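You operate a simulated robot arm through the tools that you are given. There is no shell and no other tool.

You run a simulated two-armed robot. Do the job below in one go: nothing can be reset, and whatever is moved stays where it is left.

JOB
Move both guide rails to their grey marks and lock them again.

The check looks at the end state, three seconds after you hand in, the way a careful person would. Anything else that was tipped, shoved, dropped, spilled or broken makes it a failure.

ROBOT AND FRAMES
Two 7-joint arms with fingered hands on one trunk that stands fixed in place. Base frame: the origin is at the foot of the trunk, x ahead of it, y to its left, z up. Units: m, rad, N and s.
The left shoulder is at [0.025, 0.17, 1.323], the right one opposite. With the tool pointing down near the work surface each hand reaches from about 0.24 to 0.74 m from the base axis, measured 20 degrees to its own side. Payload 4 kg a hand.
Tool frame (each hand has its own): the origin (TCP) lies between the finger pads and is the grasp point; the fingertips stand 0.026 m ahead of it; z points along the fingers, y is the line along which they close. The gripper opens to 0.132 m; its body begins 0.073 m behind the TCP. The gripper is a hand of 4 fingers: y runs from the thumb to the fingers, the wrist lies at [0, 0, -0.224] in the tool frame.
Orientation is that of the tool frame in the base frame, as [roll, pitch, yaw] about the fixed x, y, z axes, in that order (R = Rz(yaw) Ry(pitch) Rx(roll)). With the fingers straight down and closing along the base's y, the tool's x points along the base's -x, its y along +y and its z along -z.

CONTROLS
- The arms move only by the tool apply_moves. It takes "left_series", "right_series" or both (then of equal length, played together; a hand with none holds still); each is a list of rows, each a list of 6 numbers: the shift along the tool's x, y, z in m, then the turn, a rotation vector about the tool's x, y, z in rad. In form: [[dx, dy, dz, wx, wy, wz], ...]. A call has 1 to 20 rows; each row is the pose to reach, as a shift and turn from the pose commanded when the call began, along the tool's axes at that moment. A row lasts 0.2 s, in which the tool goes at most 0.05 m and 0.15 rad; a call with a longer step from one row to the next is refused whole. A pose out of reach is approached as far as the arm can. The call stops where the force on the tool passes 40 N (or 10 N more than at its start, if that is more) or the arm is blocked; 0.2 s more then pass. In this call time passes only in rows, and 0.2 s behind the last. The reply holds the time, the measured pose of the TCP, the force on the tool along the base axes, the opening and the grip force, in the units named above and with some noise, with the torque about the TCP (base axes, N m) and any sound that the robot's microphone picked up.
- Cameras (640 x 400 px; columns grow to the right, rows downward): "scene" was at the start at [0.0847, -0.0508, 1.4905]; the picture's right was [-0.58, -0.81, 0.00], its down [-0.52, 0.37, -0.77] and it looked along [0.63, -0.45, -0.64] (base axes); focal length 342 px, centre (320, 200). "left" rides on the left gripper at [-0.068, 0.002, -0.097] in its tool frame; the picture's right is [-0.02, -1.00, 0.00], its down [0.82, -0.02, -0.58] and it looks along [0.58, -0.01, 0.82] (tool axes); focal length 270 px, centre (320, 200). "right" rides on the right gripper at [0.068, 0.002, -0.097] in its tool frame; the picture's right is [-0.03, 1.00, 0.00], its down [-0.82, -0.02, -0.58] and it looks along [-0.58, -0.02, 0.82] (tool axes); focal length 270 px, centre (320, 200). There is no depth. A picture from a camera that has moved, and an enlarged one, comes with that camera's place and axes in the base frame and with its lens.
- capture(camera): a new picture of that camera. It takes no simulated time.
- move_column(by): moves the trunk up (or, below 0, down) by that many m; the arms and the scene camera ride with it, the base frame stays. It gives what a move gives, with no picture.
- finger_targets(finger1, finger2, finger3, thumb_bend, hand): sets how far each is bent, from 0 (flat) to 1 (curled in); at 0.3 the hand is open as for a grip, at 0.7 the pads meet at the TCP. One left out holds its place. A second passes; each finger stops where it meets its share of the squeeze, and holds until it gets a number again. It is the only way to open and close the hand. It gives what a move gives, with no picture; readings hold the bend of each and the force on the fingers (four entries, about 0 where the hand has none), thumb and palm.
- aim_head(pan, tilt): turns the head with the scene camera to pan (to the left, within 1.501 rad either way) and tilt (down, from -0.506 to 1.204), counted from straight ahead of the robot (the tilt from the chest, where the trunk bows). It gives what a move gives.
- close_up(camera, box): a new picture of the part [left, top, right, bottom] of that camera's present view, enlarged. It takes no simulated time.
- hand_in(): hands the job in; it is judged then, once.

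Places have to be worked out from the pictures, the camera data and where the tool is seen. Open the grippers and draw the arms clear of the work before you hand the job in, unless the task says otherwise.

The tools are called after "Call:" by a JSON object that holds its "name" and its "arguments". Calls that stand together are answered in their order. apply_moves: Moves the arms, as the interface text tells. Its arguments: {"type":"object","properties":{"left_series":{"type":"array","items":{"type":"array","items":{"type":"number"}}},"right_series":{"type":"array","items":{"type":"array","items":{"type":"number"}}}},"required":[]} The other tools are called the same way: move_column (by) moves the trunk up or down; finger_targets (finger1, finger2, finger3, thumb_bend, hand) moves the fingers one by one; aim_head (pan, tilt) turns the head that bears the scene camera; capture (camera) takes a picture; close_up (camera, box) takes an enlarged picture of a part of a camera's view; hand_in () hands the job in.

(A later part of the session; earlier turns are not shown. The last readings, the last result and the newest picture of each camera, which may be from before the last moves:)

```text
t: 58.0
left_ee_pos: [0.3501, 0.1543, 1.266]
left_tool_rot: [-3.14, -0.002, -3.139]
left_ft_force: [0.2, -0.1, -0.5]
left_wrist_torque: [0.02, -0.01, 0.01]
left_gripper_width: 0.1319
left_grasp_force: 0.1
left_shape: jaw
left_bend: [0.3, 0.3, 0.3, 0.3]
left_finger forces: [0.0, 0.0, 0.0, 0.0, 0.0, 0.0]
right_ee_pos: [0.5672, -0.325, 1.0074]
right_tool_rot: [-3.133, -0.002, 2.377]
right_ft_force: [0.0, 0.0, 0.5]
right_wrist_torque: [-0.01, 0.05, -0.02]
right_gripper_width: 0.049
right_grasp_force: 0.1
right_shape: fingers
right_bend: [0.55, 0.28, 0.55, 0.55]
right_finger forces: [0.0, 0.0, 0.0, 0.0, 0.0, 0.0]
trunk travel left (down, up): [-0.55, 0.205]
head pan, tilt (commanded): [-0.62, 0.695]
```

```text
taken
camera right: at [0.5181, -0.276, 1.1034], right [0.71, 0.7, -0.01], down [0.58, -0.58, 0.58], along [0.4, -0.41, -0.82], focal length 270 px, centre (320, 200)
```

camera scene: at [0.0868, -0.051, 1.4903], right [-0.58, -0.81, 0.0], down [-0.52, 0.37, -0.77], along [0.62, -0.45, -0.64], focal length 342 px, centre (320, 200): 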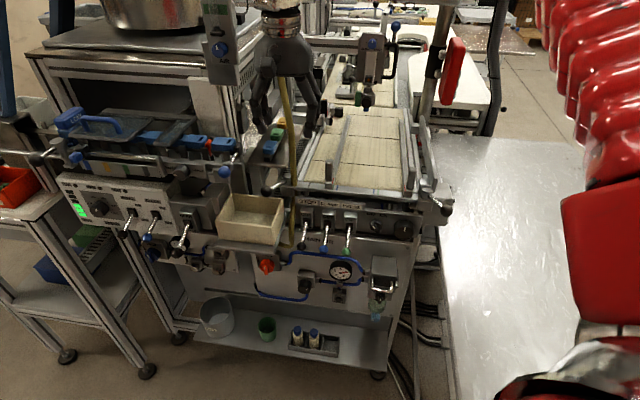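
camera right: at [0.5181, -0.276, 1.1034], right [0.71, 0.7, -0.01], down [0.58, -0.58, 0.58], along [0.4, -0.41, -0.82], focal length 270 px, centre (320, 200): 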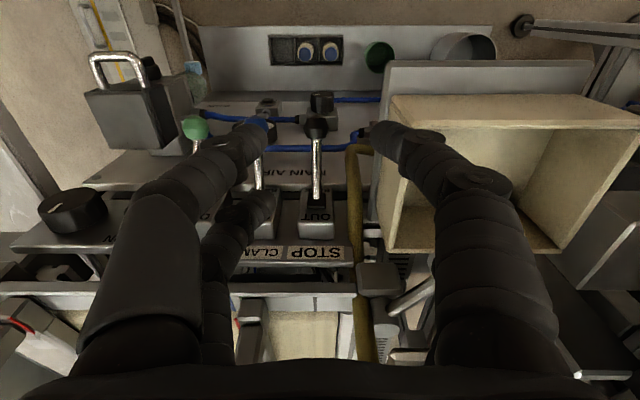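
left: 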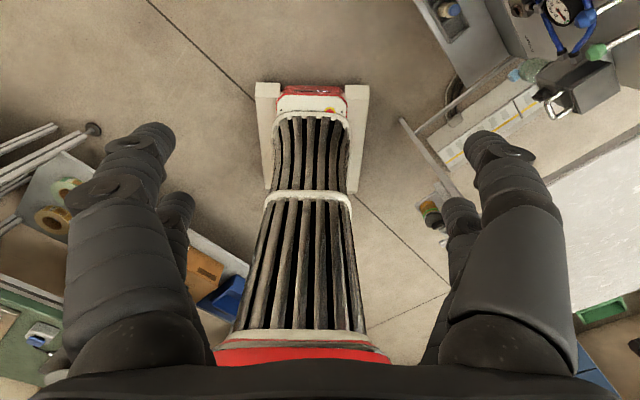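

Back at the earlier pose, nothing touched. I rise to z≈1.22 and turn the hand toward yaw π (its natural posture for reaching left), drawing slightly back to about (0.50,-0.33).

Call:
{"name": "apply_moves", "arguments": {"right_series": [[0, 0, -0.045, 0, 0, 0], [0, 0, -0.09, 0, 0, 0], [0, 0, -0.135, 0, 0, 0], [0, 0, -0.18, 0, 0, 0], [0.012, -0.01, -0.21, 0, 0, -0.13], [0.024, -0.02, -0.21, 0, 0, -0.26], [0.036, -0.03, -0.21, 0, 0, -0.39], [0.048, -0.04, -0.21, 0, 0, -0.52], [0.048, -0.048, -0.21, 0, 0, -0.65], [0.048, -0.05, -0.21, 0, 0, -0.765]]}}

Call:
{"name": "capture", "arguments": {"camera": "scene"}}

Call:
{"name": "capture", "arguments": {"camera": "right"}}

```text
t: 60.2
left_ee_pos: [0.3491, 0.1549, 1.2668]
left_tool_rot: [-3.141, 0.0, -3.141]
left_ft_force: [-0.1, 0.3, 0.4]
left_wrist_torque: [0.03, 0.04, -0.01]
left_gripper_width: 0.1319
left_grasp_force: 0.2
left_shape: jaw
left_bend: [0.3, 0.3, 0.3, 0.3]
left_finger forces: [0.1, 0.1, 0.1, 0.0, 0.0, 0.1]
right_ee_pos: [0.4982, -0.3266, 1.2179]
right_tool_rot: [-3.137, -0.007, -3.139]
right_ft_force: [0.2, 0.1, 0.4]
right_wrist_torque: [0.01, -0.03, -0.02]
right_gripper_width: 0.049
right_grasp_force: 0.0
right_shape: fingers
right_bend: [0.55, 0.28, 0.55, 0.55]
right_finger forces: [0.0, 0.0, 0.0, 0.1, 0.0, 0.0]
trunk travel left (down, up): [-0.55, 0.205]
head pan, tilt (commanded): [-0.62, 0.695]
```

```text
taken
camera scene: at [0.0847, -0.0505, 1.4905], right [-0.58, -0.81, 0.0], down [-0.52, 0.37, -0.77], along [0.63, -0.45, -0.64], focal length 342 px, centre (320, 200)
```

scene: 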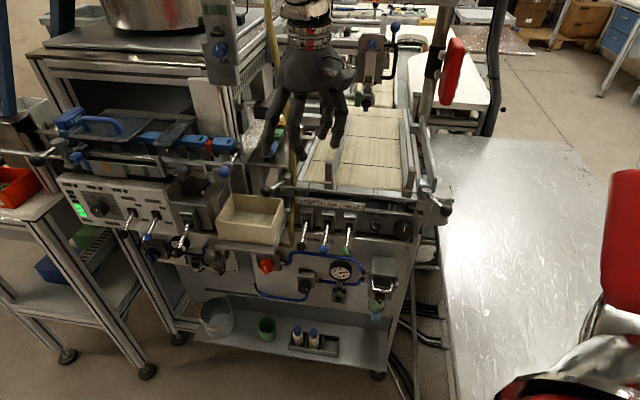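

```text
taken
camera right: at [0.4302, -0.3248, 1.3143], right [0.02, 1.0, -0.01], down [0.82, -0.01, 0.57], along [0.57, -0.02, -0.82], focal length 270 px, centre (320, 200)
```

right: 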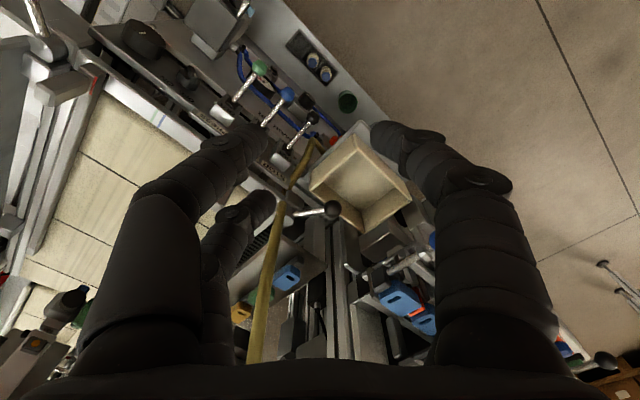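

The arm is in a good posture now. I tilt the hand 45° forward here (in free space) to test that this attitude is reachable.

Call:
{"name": "apply_moves", "arguments": {"right_series": [[0, 0, 0, 0, -0.131, 0], [0, 0, 0, 0, -0.262, 0], [0, 0, 0, 0, -0.393, 0], [0, 0, 0, 0, -0.524, 0], [0, 0, 0, 0, -0.655, 0], [0, 0, 0, 0, -0.785, 0]]}}

Call:
{"name": "capture", "arguments": {"camera": "right"}}

Call:
{"name": "capture", "arguments": {"camera": "scene"}}

```text
t: 61.6
left_ee_pos: [0.3498, 0.1509, 1.2665]
left_tool_rot: [3.138, -0.001, -3.142]
left_ft_force: [-1.1, -0.4, 0.0]
left_wrist_torque: [0.05, 0.01, 0.02]
left_gripper_width: 0.1319
left_grasp_force: 0.0
left_shape: jaw
left_bend: [0.3, 0.3, 0.3, 0.3]
left_finger forces: [0.0, 0.0, 0.0, 0.0, 0.0, 0.0]
right_ee_pos: [0.4984, -0.3319, 1.2165]
right_tool_rot: [-3.138, 0.781, -3.14]
right_ft_force: [-0.2, 0.1, 0.1]
right_wrist_torque: [0.05, -0.01, 0.08]
right_gripper_width: 0.0489
right_grasp_force: 0.1
right_shape: fingers
right_bend: [0.55, 0.28, 0.55, 0.55]
right_finger forces: [0.0, 0.0, 0.0, 0.0, 0.0, 0.0]
trunk travel left (down, up): [-0.55, 0.205]
head pan, tilt (commanded): [-0.62, 0.695]
```

```text
taken
camera right: at [0.3812, -0.3287, 1.2368], right [0.02, 1.0, 0.02], down [0.17, -0.02, 0.98], along [0.98, -0.01, -0.17], focal length 270 px, centre (320, 200)
```

right: 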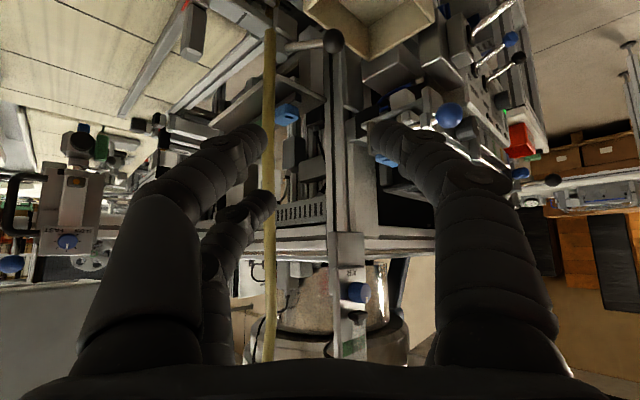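

```text
taken
camera scene: at [0.0844, -0.0552, 1.4902], right [-0.58, -0.81, 0.0], down [-0.52, 0.37, -0.77], along [0.63, -0.44, -0.64], focal length 342 px, centre (320, 200)
```

scene: 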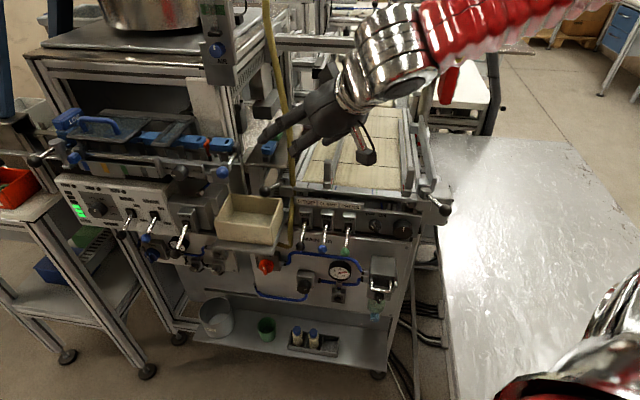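

The forward tilt works here: hand at (0.498,-0.332,1.217), pitch 45°. I'll use finger2+finger3 closed together as a hook behind the lever rod, with thumb and finger1 curled away; I set the fingers now and look.

Call:
{"name": "finger_targets", "arguments": {"hand": "right", "finger1": 1.0, "finger2": 0.7, "finger3": 0.7, "thumb_bend": 1.0}}

Call:
{"name": "capture", "arguments": {"camera": "right"}}

Call:
{"name": "close_up", "arguments": {"camera": "scene", "box": [230, 40, 420, 220]}}

```text
t: 62.6
left_ee_pos: [0.3502, 0.1543, 1.2659]
left_tool_rot: [3.141, 0.0, -3.138]
left_ft_force: [-0.5, 0.0, 0.3]
left_wrist_torque: [0.0, 0.04, -0.02]
left_gripper_width: 0.1322
left_grasp_force: 0.1
left_shape: jaw
left_bend: [0.3, 0.3, 0.3, 0.3]
left_finger forces: [0.1, 0.0, 0.1, 0.1, 0.0, 0.0]
right_ee_pos: [0.4982, -0.3261, 1.2175]
right_tool_rot: [-3.131, 0.778, -3.135]
right_ft_force: [-0.5, -0.5, 0.9]
right_wrist_torque: [0.01, 0.02, 0.0]
right_gripper_width: 0.0063
right_grasp_force: 0.0
right_shape: fingers
right_bend: [0.95, 0.7, 0.7, 1.0]
right_finger forces: [0.1, 0.1, 0.0, 0.1, 0.1, 0.0]
trunk travel left (down, up): [-0.55, 0.205]
head pan, tilt (commanded): [-0.62, 0.695]
```

```text
taken
camera right: at [0.3815, -0.3249, 1.238], right [0.02, 1.0, 0.01], down [0.18, -0.01, 0.98], along [0.98, -0.01, -0.18], focal length 270 px, centre (320, 200)
```

right: 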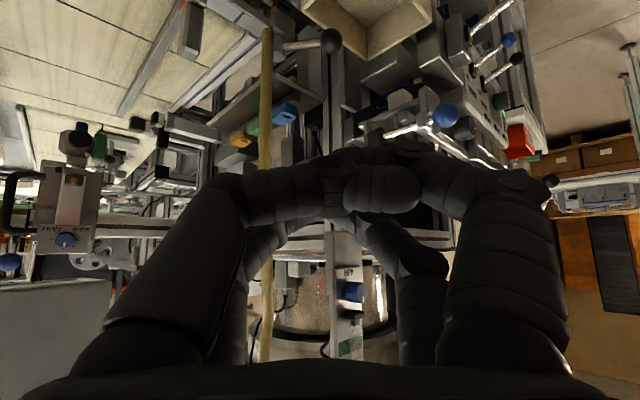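

```text
2.22 times, centred on (325, 130) of scene
camera zoom: at [0.0846, -0.0503, 1.4905], right [-0.58, -0.81, 0.0], down [-0.52, 0.37, -0.77], along [0.63, -0.45, -0.64], focal length 761 px, centre (309, 356)
```

zoom: 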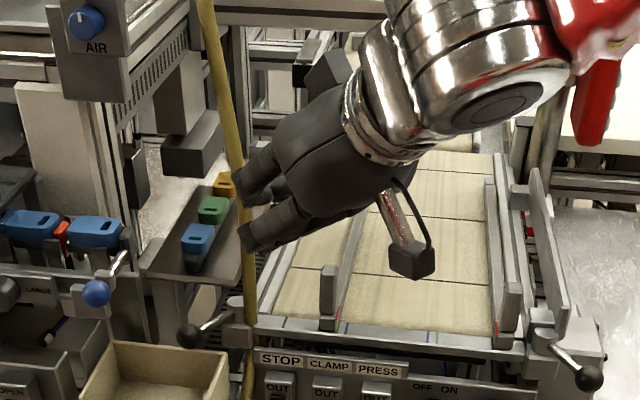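

The curled thumb blocks the camera and leaves little room. Before deciding (lowering the trunk may give the better straight-down posture), I look at where my right arm and elbow are relative to the bench, by turning the head right.

Call:
{"name": "aim_head", "arguments": {"pan": -1.3, "tilt": 0.5}}

Call:
{"name": "capture", "arguments": {"camera": "scene"}}

```text
t: 63.6
left_ee_pos: [0.3503, 0.1544, 1.2672]
left_tool_rot: [-3.141, 0.0, -3.139]
left_ft_force: [0.6, -0.6, -0.3]
left_wrist_torque: [-0.01, -0.04, -0.02]
left_gripper_width: 0.1319
left_grasp_force: 0.1
left_shape: jaw
left_bend: [0.3, 0.3, 0.3, 0.3]
left_finger forces: [0.0, 0.0, 0.1, 0.0, 0.1, 0.0]
right_ee_pos: [0.4978, -0.3262, 1.2174]
right_tool_rot: [-3.135, 0.777, -3.135]
right_ft_force: [0.1, 0.0, 0.9]
right_wrist_torque: [-0.01, 0.0, -0.03]
right_gripper_width: 0.0065
right_grasp_force: 0.1
right_shape: fingers
right_bend: [0.96, 0.7, 0.7, 1.0]
right_finger forces: [0.0, 0.1, 0.0, 0.1, 0.0, 0.0]
trunk travel left (down, up): [-0.55, 0.205]
head pan, tilt (commanded): [-1.3, 0.499]
```

```text
taken
camera scene: at [0.0398, -0.0889, 1.5078], right [-0.96, -0.27, 0.0], down [-0.13, 0.46, -0.88], along [0.24, -0.85, -0.48], focal length 342 px, centre (320, 200)
```

scene: 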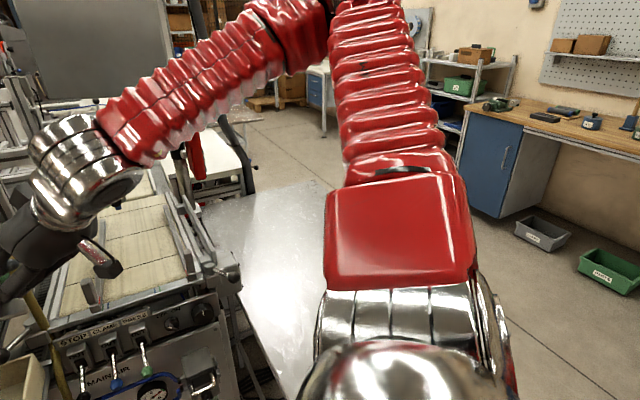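

The elbow is held out to the right and high (above the bench), so lowering the trunk is safe and equals raising the hand's relative height. I'll first rehearse the left-lever motion at z≈1.2, where there is room, then use the trunk to go down. First I un-tilt the hand, set the fingers and re-aim the head.

Call:
{"name": "apply_moves", "arguments": {"right_series": [[0, 0, 0, 0, 0.131, 0], [0, 0, 0, 0, 0.262, 0], [0, 0, 0, 0, 0.393, 0], [0, 0, 0, 0, 0.524, 0], [0, 0, 0, 0, 0.655, 0], [0, 0, 0, 0, 0.777, 0]]}}

Call:
{"name": "finger_targets", "arguments": {"hand": "right", "finger1": 0.55, "finger2": 0.28, "finger3": 0.55, "thumb_bend": 0.55}}

Call:
{"name": "aim_head", "arguments": {"pan": -0.5, "tilt": 0.65}}

Call:
{"name": "capture", "arguments": {"camera": "scene"}}

```text
t: 65.0
left_ee_pos: [0.351, 0.1549, 1.2664]
left_tool_rot: [-3.141, -0.003, -3.14]
left_ft_force: [-0.2, 0.2, 0.8]
left_wrist_torque: [0.02, -0.01, 0.01]
left_gripper_width: 0.1318
left_grasp_force: 0.1
left_shape: jaw
left_bend: [0.3, 0.3, 0.3, 0.3]
left_finger forces: [0.0, 0.0, 0.1, 0.1, 0.0, 0.0]
right_ee_pos: [0.5, -0.3266, 1.218]
right_tool_rot: [-3.135, 0.002, -3.14]
right_ft_force: [-0.5, -0.1, -0.1]
right_wrist_torque: [0.01, 0.02, -0.02]
right_gripper_width: 0.0064
right_grasp_force: 0.1
right_shape: fingers
right_bend: [0.96, 0.7, 0.7, 1.0]
right_finger forces: [0.0, 0.1, 0.0, 0.0, 0.0, 0.0]
trunk travel left (down, up): [-0.55, 0.205]
head pan, tilt (commanded): [-1.3, 0.499]
```

```text
t: 66.0
left_ee_pos: [0.3492, 0.1539, 1.2674]
left_tool_rot: [3.141, -0.002, -3.138]
left_ft_force: [-0.8, 0.3, -0.5]
left_wrist_torque: [-0.01, -0.01, -0.06]
left_gripper_width: 0.132
left_grasp_force: 0.0
left_shape: jaw
left_bend: [0.3, 0.3, 0.3, 0.3]
left_finger forces: [0.0, 0.1, 0.0, 0.1, 0.0, 0.0]
right_ee_pos: [0.4987, -0.3276, 1.2176]
right_tool_rot: [-3.137, 0.0, -3.138]
right_ft_force: [-0.1, 0.3, 0.9]
right_wrist_torque: [0.03, 0.0, 0.02]
right_gripper_width: 0.0486
right_grasp_force: 0.1
right_shape: fingers
right_bend: [0.55, 0.28, 0.55, 0.55]
right_finger forces: [0.0, 0.0, 0.0, 0.1, 0.0, 0.0]
trunk travel left (down, up): [-0.55, 0.205]
head pan, tilt (commanded): [-1.3, 0.499]
```

```text
t: 67.2
left_ee_pos: [0.3492, 0.1548, 1.2665]
left_tool_rot: [3.141, -0.002, -3.14]
left_ft_force: [1.1, 0.5, 0.5]
left_wrist_torque: [0.05, -0.03, 0.0]
left_gripper_width: 0.1317
left_grasp_force: 0.0
left_shape: jaw
left_bend: [0.3, 0.3, 0.3, 0.3]
left_finger forces: [0.1, 0.1, 0.0, 0.0, 0.0, 0.0]
right_ee_pos: [0.4986, -0.3282, 1.2181]
right_tool_rot: [-3.137, 0.001, -3.139]
right_ft_force: [0.1, 0.1, 0.5]
right_wrist_torque: [0.03, 0.02, -0.01]
right_gripper_width: 0.0484
right_grasp_force: 0.0
right_shape: fingers
right_bend: [0.55, 0.28, 0.55, 0.55]
right_finger forces: [0.0, 0.0, 0.0, 0.0, 0.1, 0.0]
trunk travel left (down, up): [-0.55, 0.205]
head pan, tilt (commanded): [-0.499, 0.649]
```

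```text
taken
camera scene: at [0.0917, -0.0429, 1.4944], right [-0.48, -0.88, 0.0], down [-0.53, 0.29, -0.8], along [0.7, -0.38, -0.6], focal length 342 px, centre (320, 200)
```

scene: 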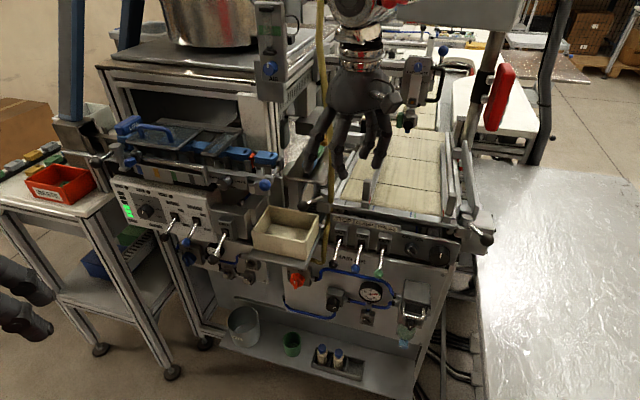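

Now the rehearsal at z≈1.22: turn to yaw ≈135° and go to the point in front of the lever (A), then across (B) and in (C), checking reachability.

Call:
{"name": "apply_moves", "arguments": {"right_series": [[-0.013, 0.001, 0, 0, 0, 0.13], [-0.026, 0.002, 0, 0, 0, 0.26], [-0.039, 0.003, 0, 0, 0, 0.39], [-0.052, 0.004, 0, 0, 0, 0.52], [-0.065, 0.005, 0, 0, 0, 0.65], [-0.0761, 0.0057, 0, 0, 0, 0.788], [-0.0917, 0.0212, 0, 0, 0, 0.788], [-0.105, 0.008, 0, 0, 0, 0.788], [-0.119, -0.0064, 0, 0, 0, 0.788]]}}

Call:
{"name": "capture", "arguments": {"camera": "right"}}

Call:
{"name": "capture", "arguments": {"camera": "scene"}}

```text
t: 69.2
left_ee_pos: [0.3511, 0.1544, 1.2664]
left_tool_rot: [-3.141, -0.001, -3.139]
left_ft_force: [1.3, 0.3, 0.0]
left_wrist_torque: [0.02, 0.03, -0.01]
left_gripper_width: 0.1318
left_grasp_force: 0.2
left_shape: jaw
left_bend: [0.3, 0.3, 0.3, 0.3]
left_finger forces: [0.0, 0.0, 0.0, 0.1, 0.0, 0.0]
right_ee_pos: [0.6184, -0.3338, 1.2176]
right_tool_rot: [-3.139, 0.005, 2.354]
right_ft_force: [0.6, 0.2, -0.5]
right_wrist_torque: [0.0, 0.03, 0.02]
right_gripper_width: 0.0487
right_grasp_force: 0.1
right_shape: fingers
right_bend: [0.55, 0.28, 0.55, 0.55]
right_finger forces: [0.1, 0.1, 0.1, 0.0, 0.1, 0.0]
trunk travel left (down, up): [-0.55, 0.205]
head pan, tilt (commanded): [-0.499, 0.649]
```

```text
taken
camera right: at [0.571, -0.2833, 1.3134], right [0.73, 0.69, 0.0], down [0.56, -0.59, 0.58], along [0.4, -0.42, -0.81], focal length 270 px, centre (320, 200)
```

right: 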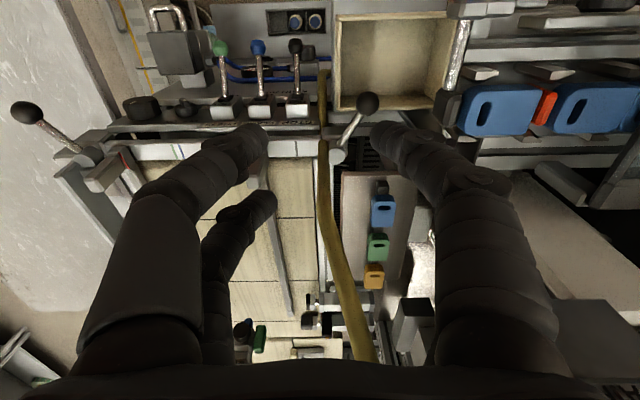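

```text
taken
camera scene: at [0.0928, -0.0429, 1.4943], right [-0.48, -0.88, 0.0], down [-0.53, 0.29, -0.8], along [0.7, -0.38, -0.61], focal length 342 px, centre (320, 200)
```

scene: 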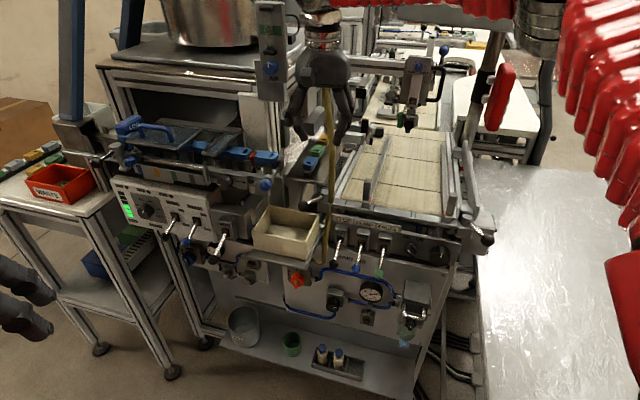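

The straight-down pose at C (0.618,-0.334) is reachable at this relative height. I go back to A (in front of the lever) and lower with the trunk in steps, keeping this arm posture.

Call:
{"name": "apply_moves", "arguments": {"right_series": [[0.0387, 0, 0, 0, 0, 0], [0.0387, -0.0285, 0, 0, 0, 0]]}}

Call:
{"name": "move_column", "arguments": {"by": -0.12}}

Call:
{"name": "capture", "arguments": {"camera": "scene"}}

Call:
{"name": "capture", "arguments": {"camera": "right"}}

Call:
{"name": "capture", "arguments": {"camera": "left"}}

```text
t: 69.8
left_ee_pos: [0.3498, 0.1527, 1.2669]
left_tool_rot: [3.14, 0.0, -3.14]
left_ft_force: [-0.4, 0.2, 0.2]
left_wrist_torque: [0.02, 0.02, 0.03]
left_gripper_width: 0.1319
left_grasp_force: 0.2
left_shape: jaw
left_bend: [0.3, 0.3, 0.3, 0.3]
left_finger forces: [0.0, 0.0, 0.1, 0.0, 0.1, 0.0]
right_ee_pos: [0.5693, -0.3283, 1.218]
right_tool_rot: [-3.14, 0.006, 2.356]
right_ft_force: [0.3, -0.4, 0.3]
right_wrist_torque: [0.03, 0.0, 0.0]
right_gripper_width: 0.0486
right_grasp_force: 0.0
right_shape: fingers
right_bend: [0.55, 0.28, 0.55, 0.55]
right_finger forces: [0.0, 0.0, 0.0, 0.0, 0.0, 0.0]
trunk travel left (down, up): [-0.55, 0.205]
head pan, tilt (commanded): [-0.499, 0.649]
```

```text
t: 71.3
left_ee_pos: [0.3514, 0.1546, 1.1474]
left_tool_rot: [3.141, 0.0, -3.14]
left_ft_force: [-0.1, -0.2, -0.2]
left_wrist_torque: [-0.01, -0.03, -0.02]
left_gripper_width: 0.1321
left_grasp_force: 0.1
left_shape: jaw
left_bend: [0.3, 0.3, 0.3, 0.3]
left_finger forces: [0.0, 0.0, 0.0, 0.0, 0.1, 0.0]
right_ee_pos: [0.5692, -0.3272, 1.0977]
right_tool_rot: [-3.137, 0.005, 2.354]
right_ft_force: [-0.2, 0.4, -0.2]
right_wrist_torque: [0.01, -0.03, -0.01]
right_gripper_width: 0.0486
right_grasp_force: 0.0
right_shape: fingers
right_bend: [0.55, 0.28, 0.55, 0.55]
right_finger forces: [0.0, 0.0, 0.0, 0.0, 0.0, 0.0]
trunk travel left (down, up): [-0.43, 0.325]
head pan, tilt (commanded): [-0.499, 0.649]
```

```text
taken
camera scene: at [0.107, -0.0427, 1.3738], right [-0.48, -0.88, 0.0], down [-0.53, 0.29, -0.8], along [0.7, -0.38, -0.6], focal length 342 px, centre (320, 200)
```

scene: 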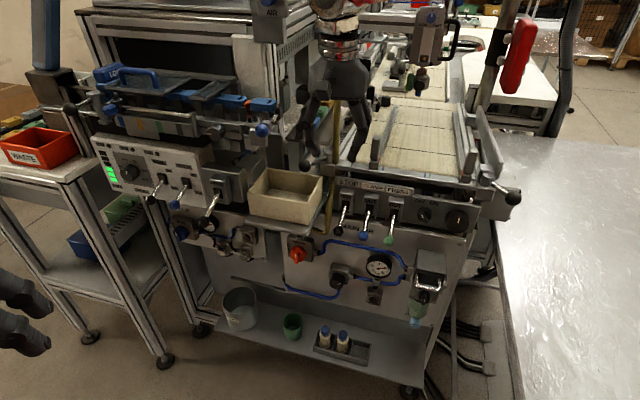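

```text
taken
camera right: at [0.5224, -0.2757, 1.1939], right [0.73, 0.69, 0.0], down [0.56, -0.59, 0.58], along [0.4, -0.42, -0.81], focal length 270 px, centre (320, 200)
```

right: 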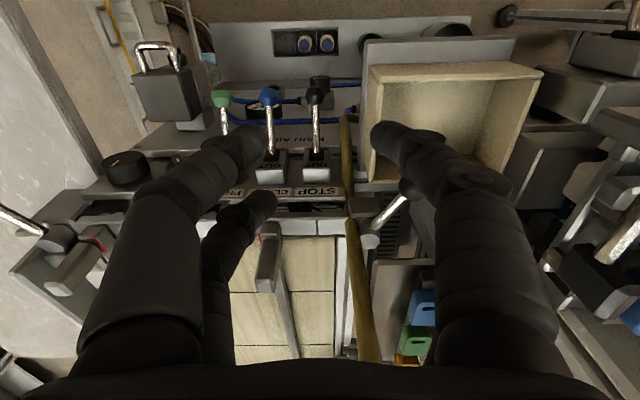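

```text
taken
camera left: at [0.4187, 0.1562, 1.2432], right [0.03, -1.0, 0.0], down [-0.82, -0.02, 0.58], along [-0.58, -0.02, -0.82], focal length 270 px, centre (320, 200)
```

left: 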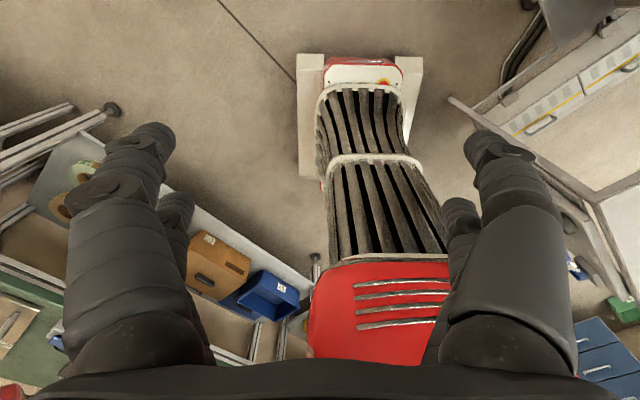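

All clear so far (TCP z=1.098). I lower the trunk another 0.094 m so the TCP reaches z≈1.004, with finger2 passing in front of the ball.

Call:
{"name": "move_column", "arguments": {"by": -0.05}}

Call:
{"name": "close_up", "arguments": {"camera": "scene", "box": [220, 60, 400, 250]}}

Call:
{"name": "move_column", "arguments": {"by": -0.044}}

Call:
{"name": "close_up", "arguments": {"camera": "scene", "box": [220, 60, 400, 250]}}

Call:
{"name": "capture", "arguments": {"camera": "right"}}

```text
t: 72.2
left_ee_pos: [0.3492, 0.1539, 1.0987]
left_tool_rot: [3.141, 0.001, -3.14]
left_ft_force: [0.7, 0.0, 0.4]
left_wrist_torque: [0.0, -0.01, -0.02]
left_gripper_width: 0.132
left_grasp_force: 0.1
left_shape: jaw
left_bend: [0.3, 0.3, 0.3, 0.3]
left_finger forces: [0.0, 0.0, 0.0, 0.0, 0.0, 0.0]
right_ee_pos: [0.5698, -0.327, 1.0481]
right_tool_rot: [-3.139, 0.005, 2.355]
right_ft_force: [-0.4, 0.0, -0.3]
right_wrist_torque: [0.01, 0.02, -0.01]
right_gripper_width: 0.0487
right_grasp_force: 0.0
right_shape: fingers
right_bend: [0.55, 0.28, 0.55, 0.55]
right_finger forces: [0.1, 0.0, 0.1, 0.0, 0.0, 0.1]
trunk travel left (down, up): [-0.38, 0.375]
head pan, tilt (commanded): [-0.499, 0.649]
```

```text
2.11 times, centred on (310, 155) of scene
camera zoom: at [0.1178, -0.0428, 1.3233], right [-0.48, -0.88, 0.0], down [-0.53, 0.29, -0.8], along [0.7, -0.38, -0.6], focal length 721 px, centre (341, 295)
```

zoom: 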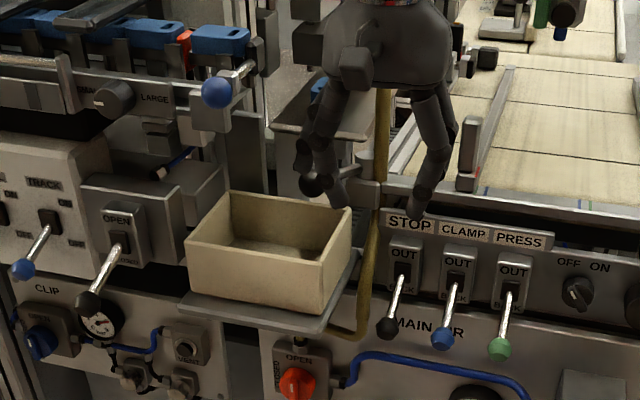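

```text
t: 73.1
left_ee_pos: [0.3496, 0.1539, 1.053]
left_tool_rot: [-3.141, -0.001, -3.14]
left_ft_force: [0.4, -0.4, 0.1]
left_wrist_torque: [0.01, 0.0, 0.01]
left_gripper_width: 0.132
left_grasp_force: 0.0
left_shape: jaw
left_bend: [0.3, 0.3, 0.3, 0.3]
left_finger forces: [0.0, 0.0, 0.0, 0.0, 0.0, 0.0]
right_ee_pos: [0.5696, -0.3264, 1.0039]
right_tool_rot: [3.141, 0.006, 2.356]
right_ft_force: [-0.2, 0.2, -0.6]
right_wrist_torque: [0.01, 0.03, -0.06]
right_gripper_width: 0.0486
right_grasp_force: 0.0
right_shape: fingers
right_bend: [0.55, 0.28, 0.55, 0.55]
right_finger forces: [0.0, 0.1, 0.0, 0.0, 0.0, 0.1]
trunk travel left (down, up): [-0.336, 0.419]
head pan, tilt (commanded): [-0.499, 0.649]
```

```text
2.11 times, centred on (310, 155) of scene
camera zoom: at [0.13, -0.0428, 1.2786], right [-0.48, -0.88, 0.0], down [-0.53, 0.29, -0.8], along [0.7, -0.38, -0.6], focal length 721 px, centre (341, 295)
```

zoom: 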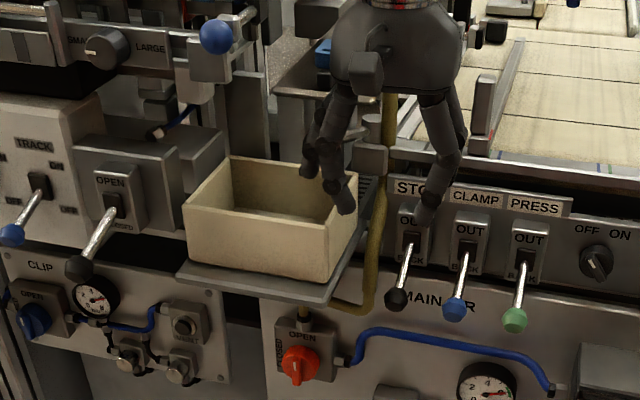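

```text
taken
camera right: at [0.5222, -0.2758, 1.1001], right [0.73, 0.69, 0.0], down [0.56, -0.59, 0.58], along [0.4, -0.42, -0.81], focal length 270 px, centre (320, 200)
```

right: 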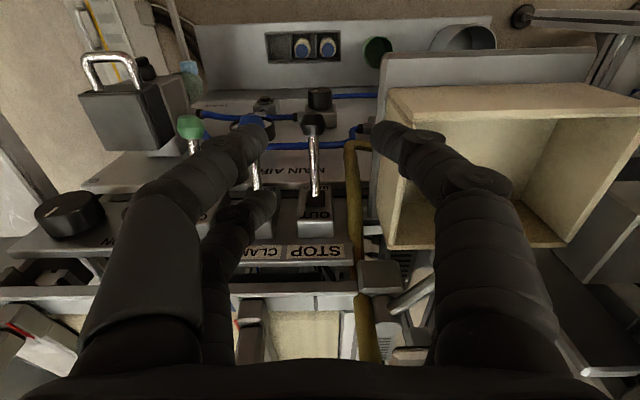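

The hand is at z=1.004 in front of the lever, touching nothing. I move 30 mm outward along the bar (finger2 passing in front of the ball).

Call:
{"name": "apply_moves", "arguments": {"right_series": [[0, 0.01, 0, 0, 0, 0], [0, 0.02, 0, 0, 0, 0], [0, 0.03, 0, 0, 0, 0]]}}

Call:
{"name": "capture", "arguments": {"camera": "right"}}

Call:
{"name": "close_up", "arguments": {"camera": "scene", "box": [250, 50, 370, 180]}}

```text
t: 73.9
left_ee_pos: [0.351, 0.1544, 1.053]
left_tool_rot: [3.141, -0.002, -3.139]
left_ft_force: [-0.2, 0.7, -0.5]
left_wrist_torque: [0.04, -0.02, -0.03]
left_gripper_width: 0.1321
left_grasp_force: 0.0
left_shape: jaw
left_bend: [0.3, 0.3, 0.3, 0.3]
left_finger forces: [0.0, 0.0, 0.0, 0.1, 0.1, 0.0]
right_ee_pos: [0.5907, -0.3056, 1.0025]
right_tool_rot: [-3.138, 0.004, 2.355]
right_ft_force: [-1.0, 0.0, 0.3]
right_wrist_torque: [0.03, -0.01, 0.01]
right_gripper_width: 0.0486
right_grasp_force: 0.0
right_shape: fingers
right_bend: [0.55, 0.28, 0.55, 0.55]
right_finger forces: [0.0, 0.0, 0.0, 0.0, 0.0, 0.0]
trunk travel left (down, up): [-0.336, 0.419]
head pan, tilt (commanded): [-0.499, 0.649]
```

```text
taken
camera right: at [0.5443, -0.2547, 1.099], right [0.73, 0.69, 0.0], down [0.56, -0.59, 0.58], along [0.4, -0.42, -0.81], focal length 270 px, centre (320, 200)
```

right: 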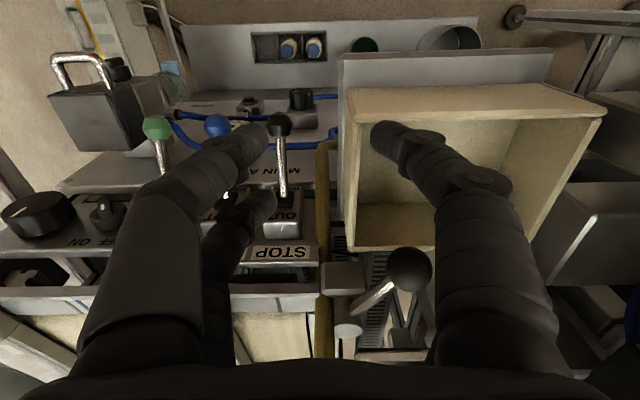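

```text
3.08 times, centred on (310, 115) of scene
camera zoom: at [0.131, -0.0428, 1.2784], right [-0.48, -0.88, 0.0], down [-0.53, 0.29, -0.8], along [0.7, -0.38, -0.61], focal length 1053 px, centre (351, 462)
```

zoom: 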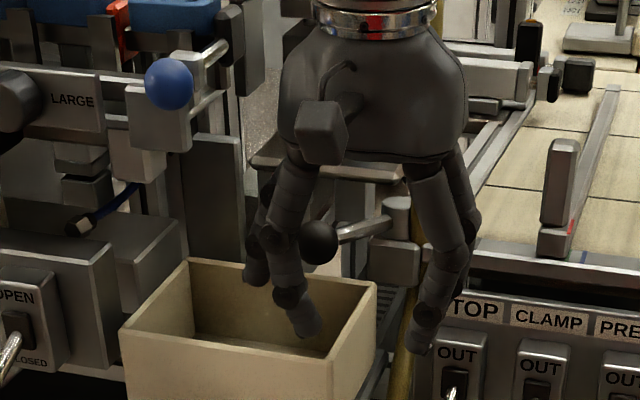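

Finger2 is now outside the ball and clear. I move 38 mm forward (tool -x) so finger2 comes level with the ball on its outer side.

Call:
{"name": "apply_moves", "arguments": {"right_series": [[-0.013, 0.001, 0, 0, 0, 0], [-0.026, 0.002, 0, 0, 0, 0], [-0.038, 0.002, 0, 0, 0, 0]]}}

Call:
{"name": "capture", "arguments": {"camera": "right"}}

Call:
{"name": "close_up", "arguments": {"camera": "scene", "box": [250, 50, 370, 180]}}

```text
t: 74.7
left_ee_pos: [0.3502, 0.1542, 1.0532]
left_tool_rot: [3.14, -0.001, -3.139]
left_ft_force: [0.2, 0.7, 0.4]
left_wrist_torque: [0.01, 0.0, 0.03]
left_gripper_width: 0.132
left_grasp_force: 0.1
left_shape: jaw
left_bend: [0.3, 0.3, 0.3, 0.3]
left_finger forces: [0.0, 0.0, 0.0, 0.0, 0.0, 0.0]
right_ee_pos: [0.6206, -0.3309, 1.0025]
right_tool_rot: [-3.139, 0.004, 2.354]
right_ft_force: [0.4, -0.4, -0.1]
right_wrist_torque: [-0.01, 0.01, -0.03]
right_gripper_width: 0.0486
right_grasp_force: 0.0
right_shape: fingers
right_bend: [0.55, 0.28, 0.55, 0.55]
right_finger forces: [0.0, 0.1, 0.1, 0.0, 0.0, 0.0]
trunk travel left (down, up): [-0.336, 0.419]
head pan, tilt (commanded): [-0.499, 0.649]
```

```text
taken
camera right: at [0.5724, -0.2802, 1.099], right [0.73, 0.69, 0.0], down [0.56, -0.59, 0.58], along [0.4, -0.42, -0.81], focal length 270 px, centre (320, 200)
```

right: 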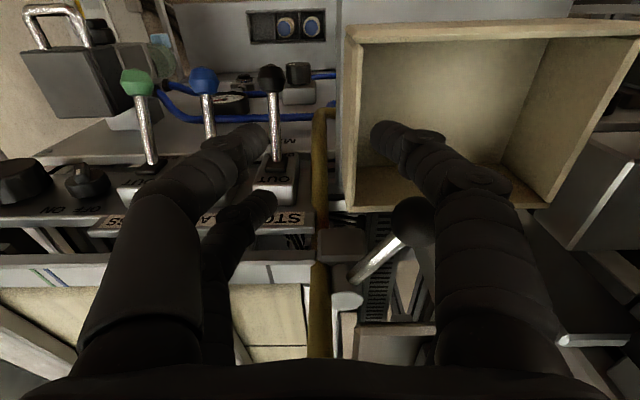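

```text
3.08 times, centred on (310, 115) of scene
camera zoom: at [0.1311, -0.043, 1.2784], right [-0.48, -0.88, 0.0], down [-0.53, 0.29, -0.8], along [0.7, -0.38, -0.61], focal length 1053 px, centre (351, 462)
```

zoom: 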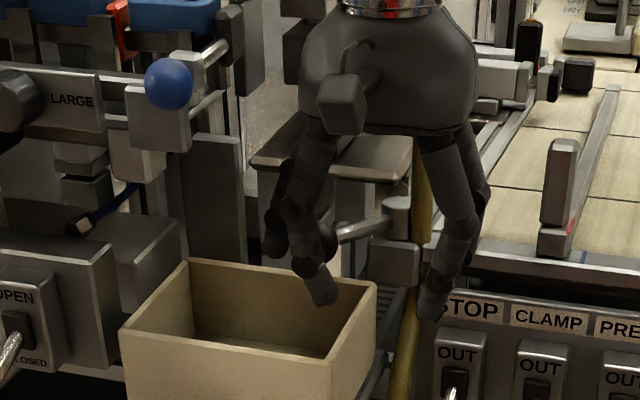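

Finger2 is beside the ball, no contact force. I pull inward along the bar in small steps, following the arc.

Call:
{"name": "apply_moves", "arguments": {"right_series": [[0.001, -0.009, 0, 0, 0, 0], [0.003, -0.018, 0, 0, 0, 0], [0.005, -0.027, 0, 0, 0, 0], [0.007, -0.036, 0, 0, 0, 0], [0.008, -0.045, 0, 0, 0, 0]]}}

Call:
{"name": "capture", "arguments": {"camera": "right"}}

Call:
{"name": "close_up", "arguments": {"camera": "scene", "box": [250, 50, 370, 180]}}

```text
t: 75.9
left_ee_pos: [0.3512, 0.1541, 1.0531]
left_tool_rot: [3.141, -0.001, -3.141]
left_ft_force: [0.1, 0.2, -0.4]
left_wrist_torque: [0.03, 0.0, -0.01]
left_gripper_width: 0.1319
left_grasp_force: 0.0
left_shape: jaw
left_bend: [0.3, 0.3, 0.3, 0.3]
left_finger forces: [0.0, 0.1, 0.0, 0.1, 0.0, 0.0]
right_ee_pos: [0.5823, -0.3589, 1.0033]
right_tool_rot: [-3.137, 0.006, 2.352]
right_ft_force: [0.1, -0.3, 0.2]
right_wrist_torque: [0.05, -0.04, 0.02]
right_gripper_width: 0.0484
right_grasp_force: 0.2
right_shape: fingers
right_bend: [0.55, 0.27, 0.55, 0.55]
right_finger forces: [0.1, 0.3, 0.0, 0.0, 0.0, 0.1]
trunk travel left (down, up): [-0.336, 0.419]
head pan, tilt (commanded): [-0.499, 0.649]
```

```text
taken
camera right: at [0.535, -0.308, 1.0991], right [0.73, 0.69, 0.0], down [0.56, -0.59, 0.58], along [0.4, -0.43, -0.81], focal length 270 px, centre (320, 200)
```

right: 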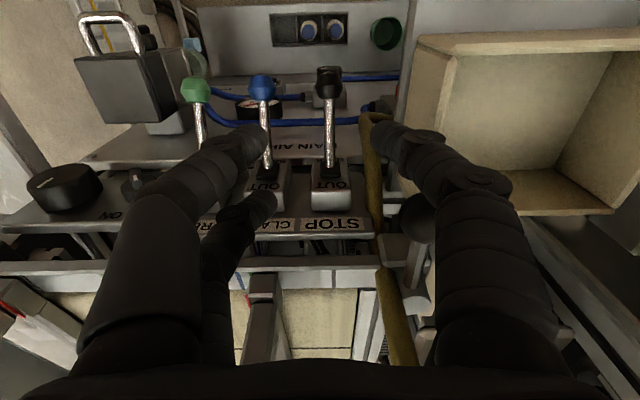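

```text
3.08 times, centred on (310, 115) of scene
camera zoom: at [0.1307, -0.0433, 1.2785], right [-0.48, -0.88, 0.0], down [-0.53, 0.29, -0.8], along [0.7, -0.38, -0.61], focal length 1053 px, centre (351, 462)
```

zoom: 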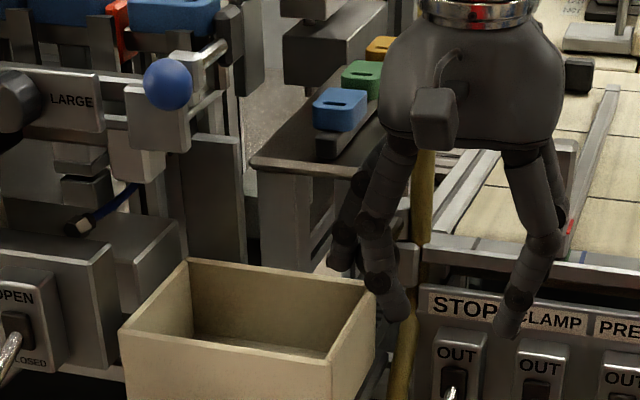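

The lever follows easily and now points to the front. I continue another 45 mm inward.

Call:
{"name": "apply_moves", "arguments": {"right_series": [[0.001, -0.009, 0, 0, 0, 0], [0.001, -0.018, 0, 0, 0, 0], [0.001, -0.027, 0, 0, 0, 0], [0.0, -0.036, 0, 0, 0, 0], [-0.001, -0.044, 0, 0, 0, 0]]}}

Call:
{"name": "capture", "arguments": {"camera": "right"}}

Call:
{"name": "close_up", "arguments": {"camera": "scene", "box": [260, 50, 400, 190]}}

```text
t: 77.1
left_ee_pos: [0.3504, 0.1548, 1.0523]
left_tool_rot: [-3.141, -0.001, -3.139]
left_ft_force: [0.2, -0.4, 0.1]
left_wrist_torque: [0.0, 0.01, -0.03]
left_gripper_width: 0.1319
left_grasp_force: 0.1
left_shape: jaw
left_bend: [0.3, 0.3, 0.3, 0.3]
left_finger forces: [0.0, 0.1, 0.0, 0.0, 0.1, 0.0]
right_ee_pos: [0.5504, -0.3882, 1.0047]
right_tool_rot: [-3.138, 0.006, 2.357]
right_ft_force: [0.2, 1.7, -0.2]
right_wrist_torque: [0.02, 0.02, 0.17]
right_gripper_width: 0.0485
right_grasp_force: 1.1
right_shape: fingers
right_bend: [0.55, 0.25, 0.55, 0.55]
right_finger forces: [0.0, 2.0, 0.1, 0.1, 0.1, 0.0]
trunk travel left (down, up): [-0.336, 0.419]
head pan, tilt (commanded): [-0.499, 0.649]
```

```text
taken
camera right: at [0.5042, -0.3381, 1.0997], right [0.73, 0.69, 0.0], down [0.56, -0.59, 0.58], along [0.4, -0.42, -0.81], focal length 270 px, centre (320, 200)
```

right: 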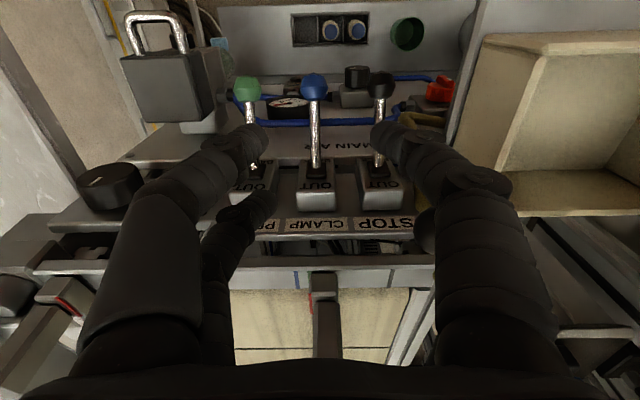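

```text
2.86 times, centred on (330, 120) of scene
camera zoom: at [0.1308, -0.0425, 1.2784], right [-0.48, -0.88, 0.0], down [-0.53, 0.29, -0.8], along [0.7, -0.38, -0.61], focal length 978 px, centre (291, 429)
```

zoom: 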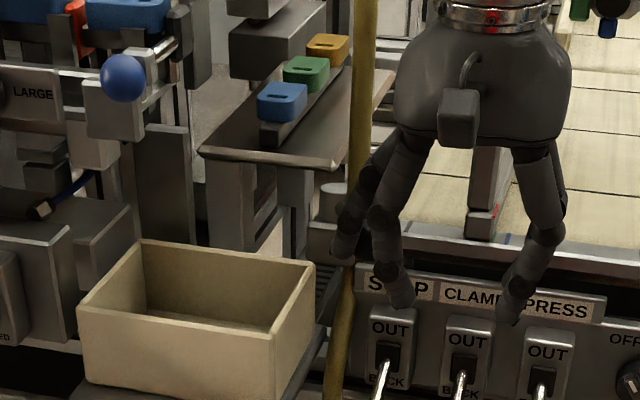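

The lever is at its inward end (ball ≈(0.610,-0.368), 63° of swing) with 2 N against the stop: unlocked. I ease finger2 off the ball and lift straight up with the trunk to its original height.

Call:
{"name": "apply_moves", "arguments": {"right_series": [[0, 0.006, 0, 0, 0, 0], [0, 0.01, 0, 0, 0, 0]]}}

Call:
{"name": "move_column", "arguments": {"by": 0.1}}

Call:
{"name": "move_column", "arguments": {"by": 0.114}}

Call:
{"name": "capture", "arguments": {"camera": "right"}}

Call:
{"name": "capture", "arguments": {"camera": "scene"}}

```text
t: 77.7
left_ee_pos: [0.3511, 0.1539, 1.0537]
left_tool_rot: [-3.141, -0.002, -3.139]
left_ft_force: [0.5, -0.4, 0.9]
left_wrist_torque: [-0.02, 0.01, 0.02]
left_gripper_width: 0.1319
left_grasp_force: 0.1
left_shape: jaw
left_bend: [0.3, 0.3, 0.3, 0.3]
left_finger forces: [0.0, 0.0, 0.0, 0.0, 0.0, 0.0]
right_ee_pos: [0.5582, -0.3825, 1.004]
right_tool_rot: [-3.137, 0.006, 2.355]
right_ft_force: [0.3, -0.6, -0.2]
right_wrist_torque: [0.0, 0.01, -0.02]
right_gripper_width: 0.0484
right_grasp_force: 0.0
right_shape: fingers
right_bend: [0.55, 0.28, 0.55, 0.55]
right_finger forces: [0.1, 0.1, 0.0, 0.0, 0.1, 0.0]
trunk travel left (down, up): [-0.336, 0.419]
head pan, tilt (commanded): [-0.499, 0.649]
```

```text
t: 79.0
left_ee_pos: [0.3508, 0.1538, 1.1535]
left_tool_rot: [-3.141, 0.0, -3.141]
left_ft_force: [-0.3, 0.4, 0.2]
left_wrist_torque: [-0.02, -0.01, 0.0]
left_gripper_width: 0.1321
left_grasp_force: 0.1
left_shape: jaw
left_bend: [0.3, 0.3, 0.3, 0.3]
left_finger forces: [0.0, 0.0, 0.0, 0.0, 0.0, 0.0]
right_ee_pos: [0.5585, -0.3809, 1.1036]
right_tool_rot: [-3.14, 0.005, 2.354]
right_ft_force: [0.2, 0.2, 0.3]
right_wrist_torque: [0.02, -0.01, 0.0]
right_gripper_width: 0.0483
right_grasp_force: 0.1
right_shape: fingers
right_bend: [0.55, 0.28, 0.55, 0.55]
right_finger forces: [0.0, 0.0, 0.1, 0.1, 0.0, 0.0]
trunk travel left (down, up): [-0.436, 0.319]
head pan, tilt (commanded): [-0.499, 0.649]
```

```text
t: 80.5
left_ee_pos: [0.3526, 0.1536, 1.2674]
left_tool_rot: [3.141, 0.001, -3.139]
left_ft_force: [0.1, 0.1, -0.1]
left_wrist_torque: [-0.03, 0.0, 0.01]
left_gripper_width: 0.1319
left_grasp_force: 0.1
left_shape: jaw
left_bend: [0.3, 0.3, 0.3, 0.3]
left_finger forces: [0.0, 0.1, 0.1, 0.1, 0.0, 0.0]
right_ee_pos: [0.5581, -0.3813, 1.2169]
right_tool_rot: [-3.139, 0.006, 2.353]
right_ft_force: [-0.4, -0.2, 0.1]
right_wrist_torque: [-0.02, 0.0, -0.02]
right_gripper_width: 0.0487
right_grasp_force: 0.0
right_shape: fingers
right_bend: [0.55, 0.28, 0.55, 0.55]
right_finger forces: [0.0, 0.1, 0.1, 0.1, 0.0, 0.0]
trunk travel left (down, up): [-0.55, 0.205]
head pan, tilt (commanded): [-0.499, 0.649]
```

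```text
taken
camera right: at [0.5116, -0.331, 1.3134], right [0.73, 0.69, 0.0], down [0.56, -0.59, 0.58], along [0.4, -0.42, -0.81], focal length 270 px, centre (320, 200)
```

right: 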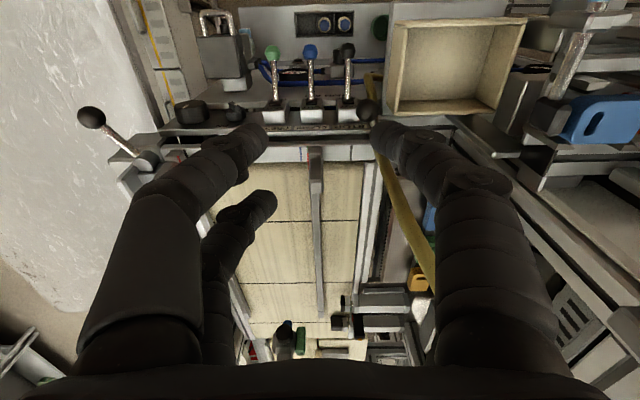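

```text
taken
camera scene: at [0.092, -0.0429, 1.4942], right [-0.48, -0.88, 0.0], down [-0.53, 0.29, -0.8], along [0.7, -0.38, -0.61], focal length 342 px, centre (320, 200)
```

scene: 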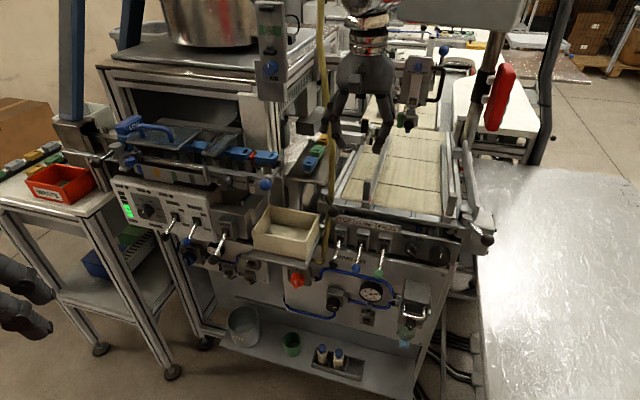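

The left lever is free and turned inward (its ball seen at (366,112), beside the STOP switch). Now I close the hand to a fist and turn it to yaw ≈225° over the belt, so it can lean in from the inner side and push the left rail's post outward without going near the hose.

Call:
{"name": "finger_targets", "arguments": {"hand": "right", "finger1": 0.7, "finger2": 0.7, "finger3": 0.7, "thumb_bend": 0.7}}

Call:
{"name": "apply_moves", "arguments": {"right_series": [[-0.002, -0.009, 0, 0, 0, -0.131], [-0.004, -0.018, 0, 0, 0, -0.262], [-0.006, -0.027, 0, 0, 0, -0.393], [-0.008, -0.036, 0, 0, 0, -0.524], [-0.01, -0.045, 0, 0, 0, -0.655], [-0.011, -0.054, 0, 0, 0, -0.786], [-0.013, -0.063, 0, 0, 0, -0.917], [-0.015, -0.072, 0, 0, 0, -1.048], [-0.017, -0.081, 0, 0, 0, -1.179], [-0.019, -0.09, 0, 0, 0, -1.31], [-0.021, -0.098, 0, 0, 0, -1.44], [-0.022, -0.104, 0, 0, 0, -1.57]]}}

Call:
{"name": "capture", "arguments": {"camera": "right"}}

Call:
{"name": "capture", "arguments": {"camera": "scene"}}

```text
t: 81.5
left_ee_pos: [0.3505, 0.1547, 1.2674]
left_tool_rot: [3.14, -0.002, -3.14]
left_ft_force: [0.1, 0.5, 0.8]
left_wrist_torque: [0.03, -0.02, 0.03]
left_gripper_width: 0.1317
left_grasp_force: 0.1
left_shape: jaw
left_bend: [0.3, 0.3, 0.3, 0.3]
left_finger forces: [0.2, 0.0, 0.1, 0.0, 0.1, 0.0]
right_ee_pos: [0.5592, -0.3814, 1.2165]
right_tool_rot: [-3.138, 0.005, 2.354]
right_ft_force: [-0.9, 0.1, -0.3]
right_wrist_torque: [0.01, 0.03, -0.03]
right_gripper_width: 0.0015
right_grasp_force: 0.1
right_shape: fingers
right_bend: [0.7, 0.7, 0.7, 0.7]
right_finger forces: [0.1, 0.0, 0.1, 0.0, 0.0, 0.1]
trunk travel left (down, up): [-0.55, 0.205]
head pan, tilt (commanded): [-0.499, 0.649]
```

```text
t: 84.0
left_ee_pos: [0.3501, 0.1544, 1.2666]
left_tool_rot: [3.142, -0.002, -3.14]
left_ft_force: [0.3, 0.2, 0.5]
left_wrist_torque: [-0.03, 0.01, 0.01]
left_gripper_width: 0.1317
left_grasp_force: 0.0
left_shape: jaw
left_bend: [0.3, 0.3, 0.3, 0.3]
left_finger forces: [0.0, 0.1, 0.0, 0.0, 0.0, 0.1]
right_ee_pos: [0.5007, -0.4712, 1.2176]
right_tool_rot: [-3.137, -0.003, -2.355]
right_ft_force: [-0.3, 0.2, 0.3]
right_wrist_torque: [0.02, 0.0, 0.0]
right_gripper_width: 0.0014
right_grasp_force: 0.0
right_shape: fingers
right_bend: [0.7, 0.7, 0.7, 0.7]
right_finger forces: [0.1, 0.1, 0.0, 0.1, 0.0, 0.0]
trunk travel left (down, up): [-0.55, 0.205]
head pan, tilt (commanded): [-0.499, 0.649]
```

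```text
taken
camera right: at [0.4504, -0.517, 1.314], right [-0.69, 0.72, 0.0], down [0.59, 0.57, 0.58], along [0.42, 0.39, -0.82], focal length 270 px, centre (320, 200)
```

right: 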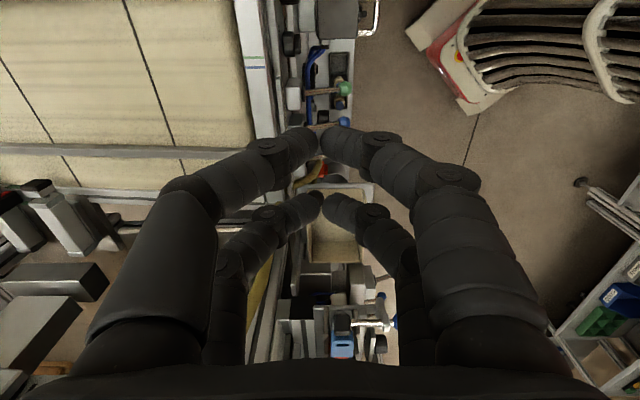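

```text
taken
camera scene: at [0.0916, -0.0431, 1.4944], right [-0.48, -0.88, 0.0], down [-0.53, 0.29, -0.8], along [0.7, -0.38, -0.61], focal length 342 px, centre (320, 200)
```

scene: 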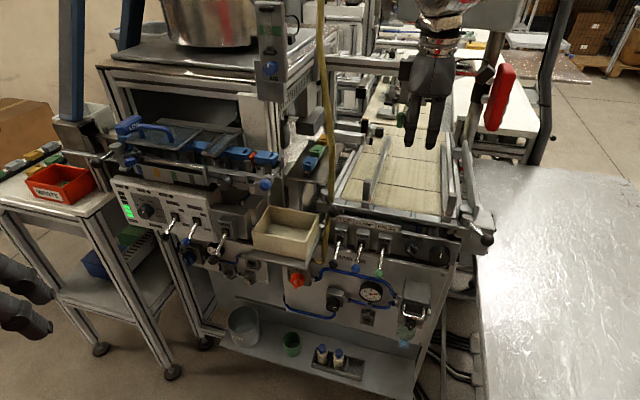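

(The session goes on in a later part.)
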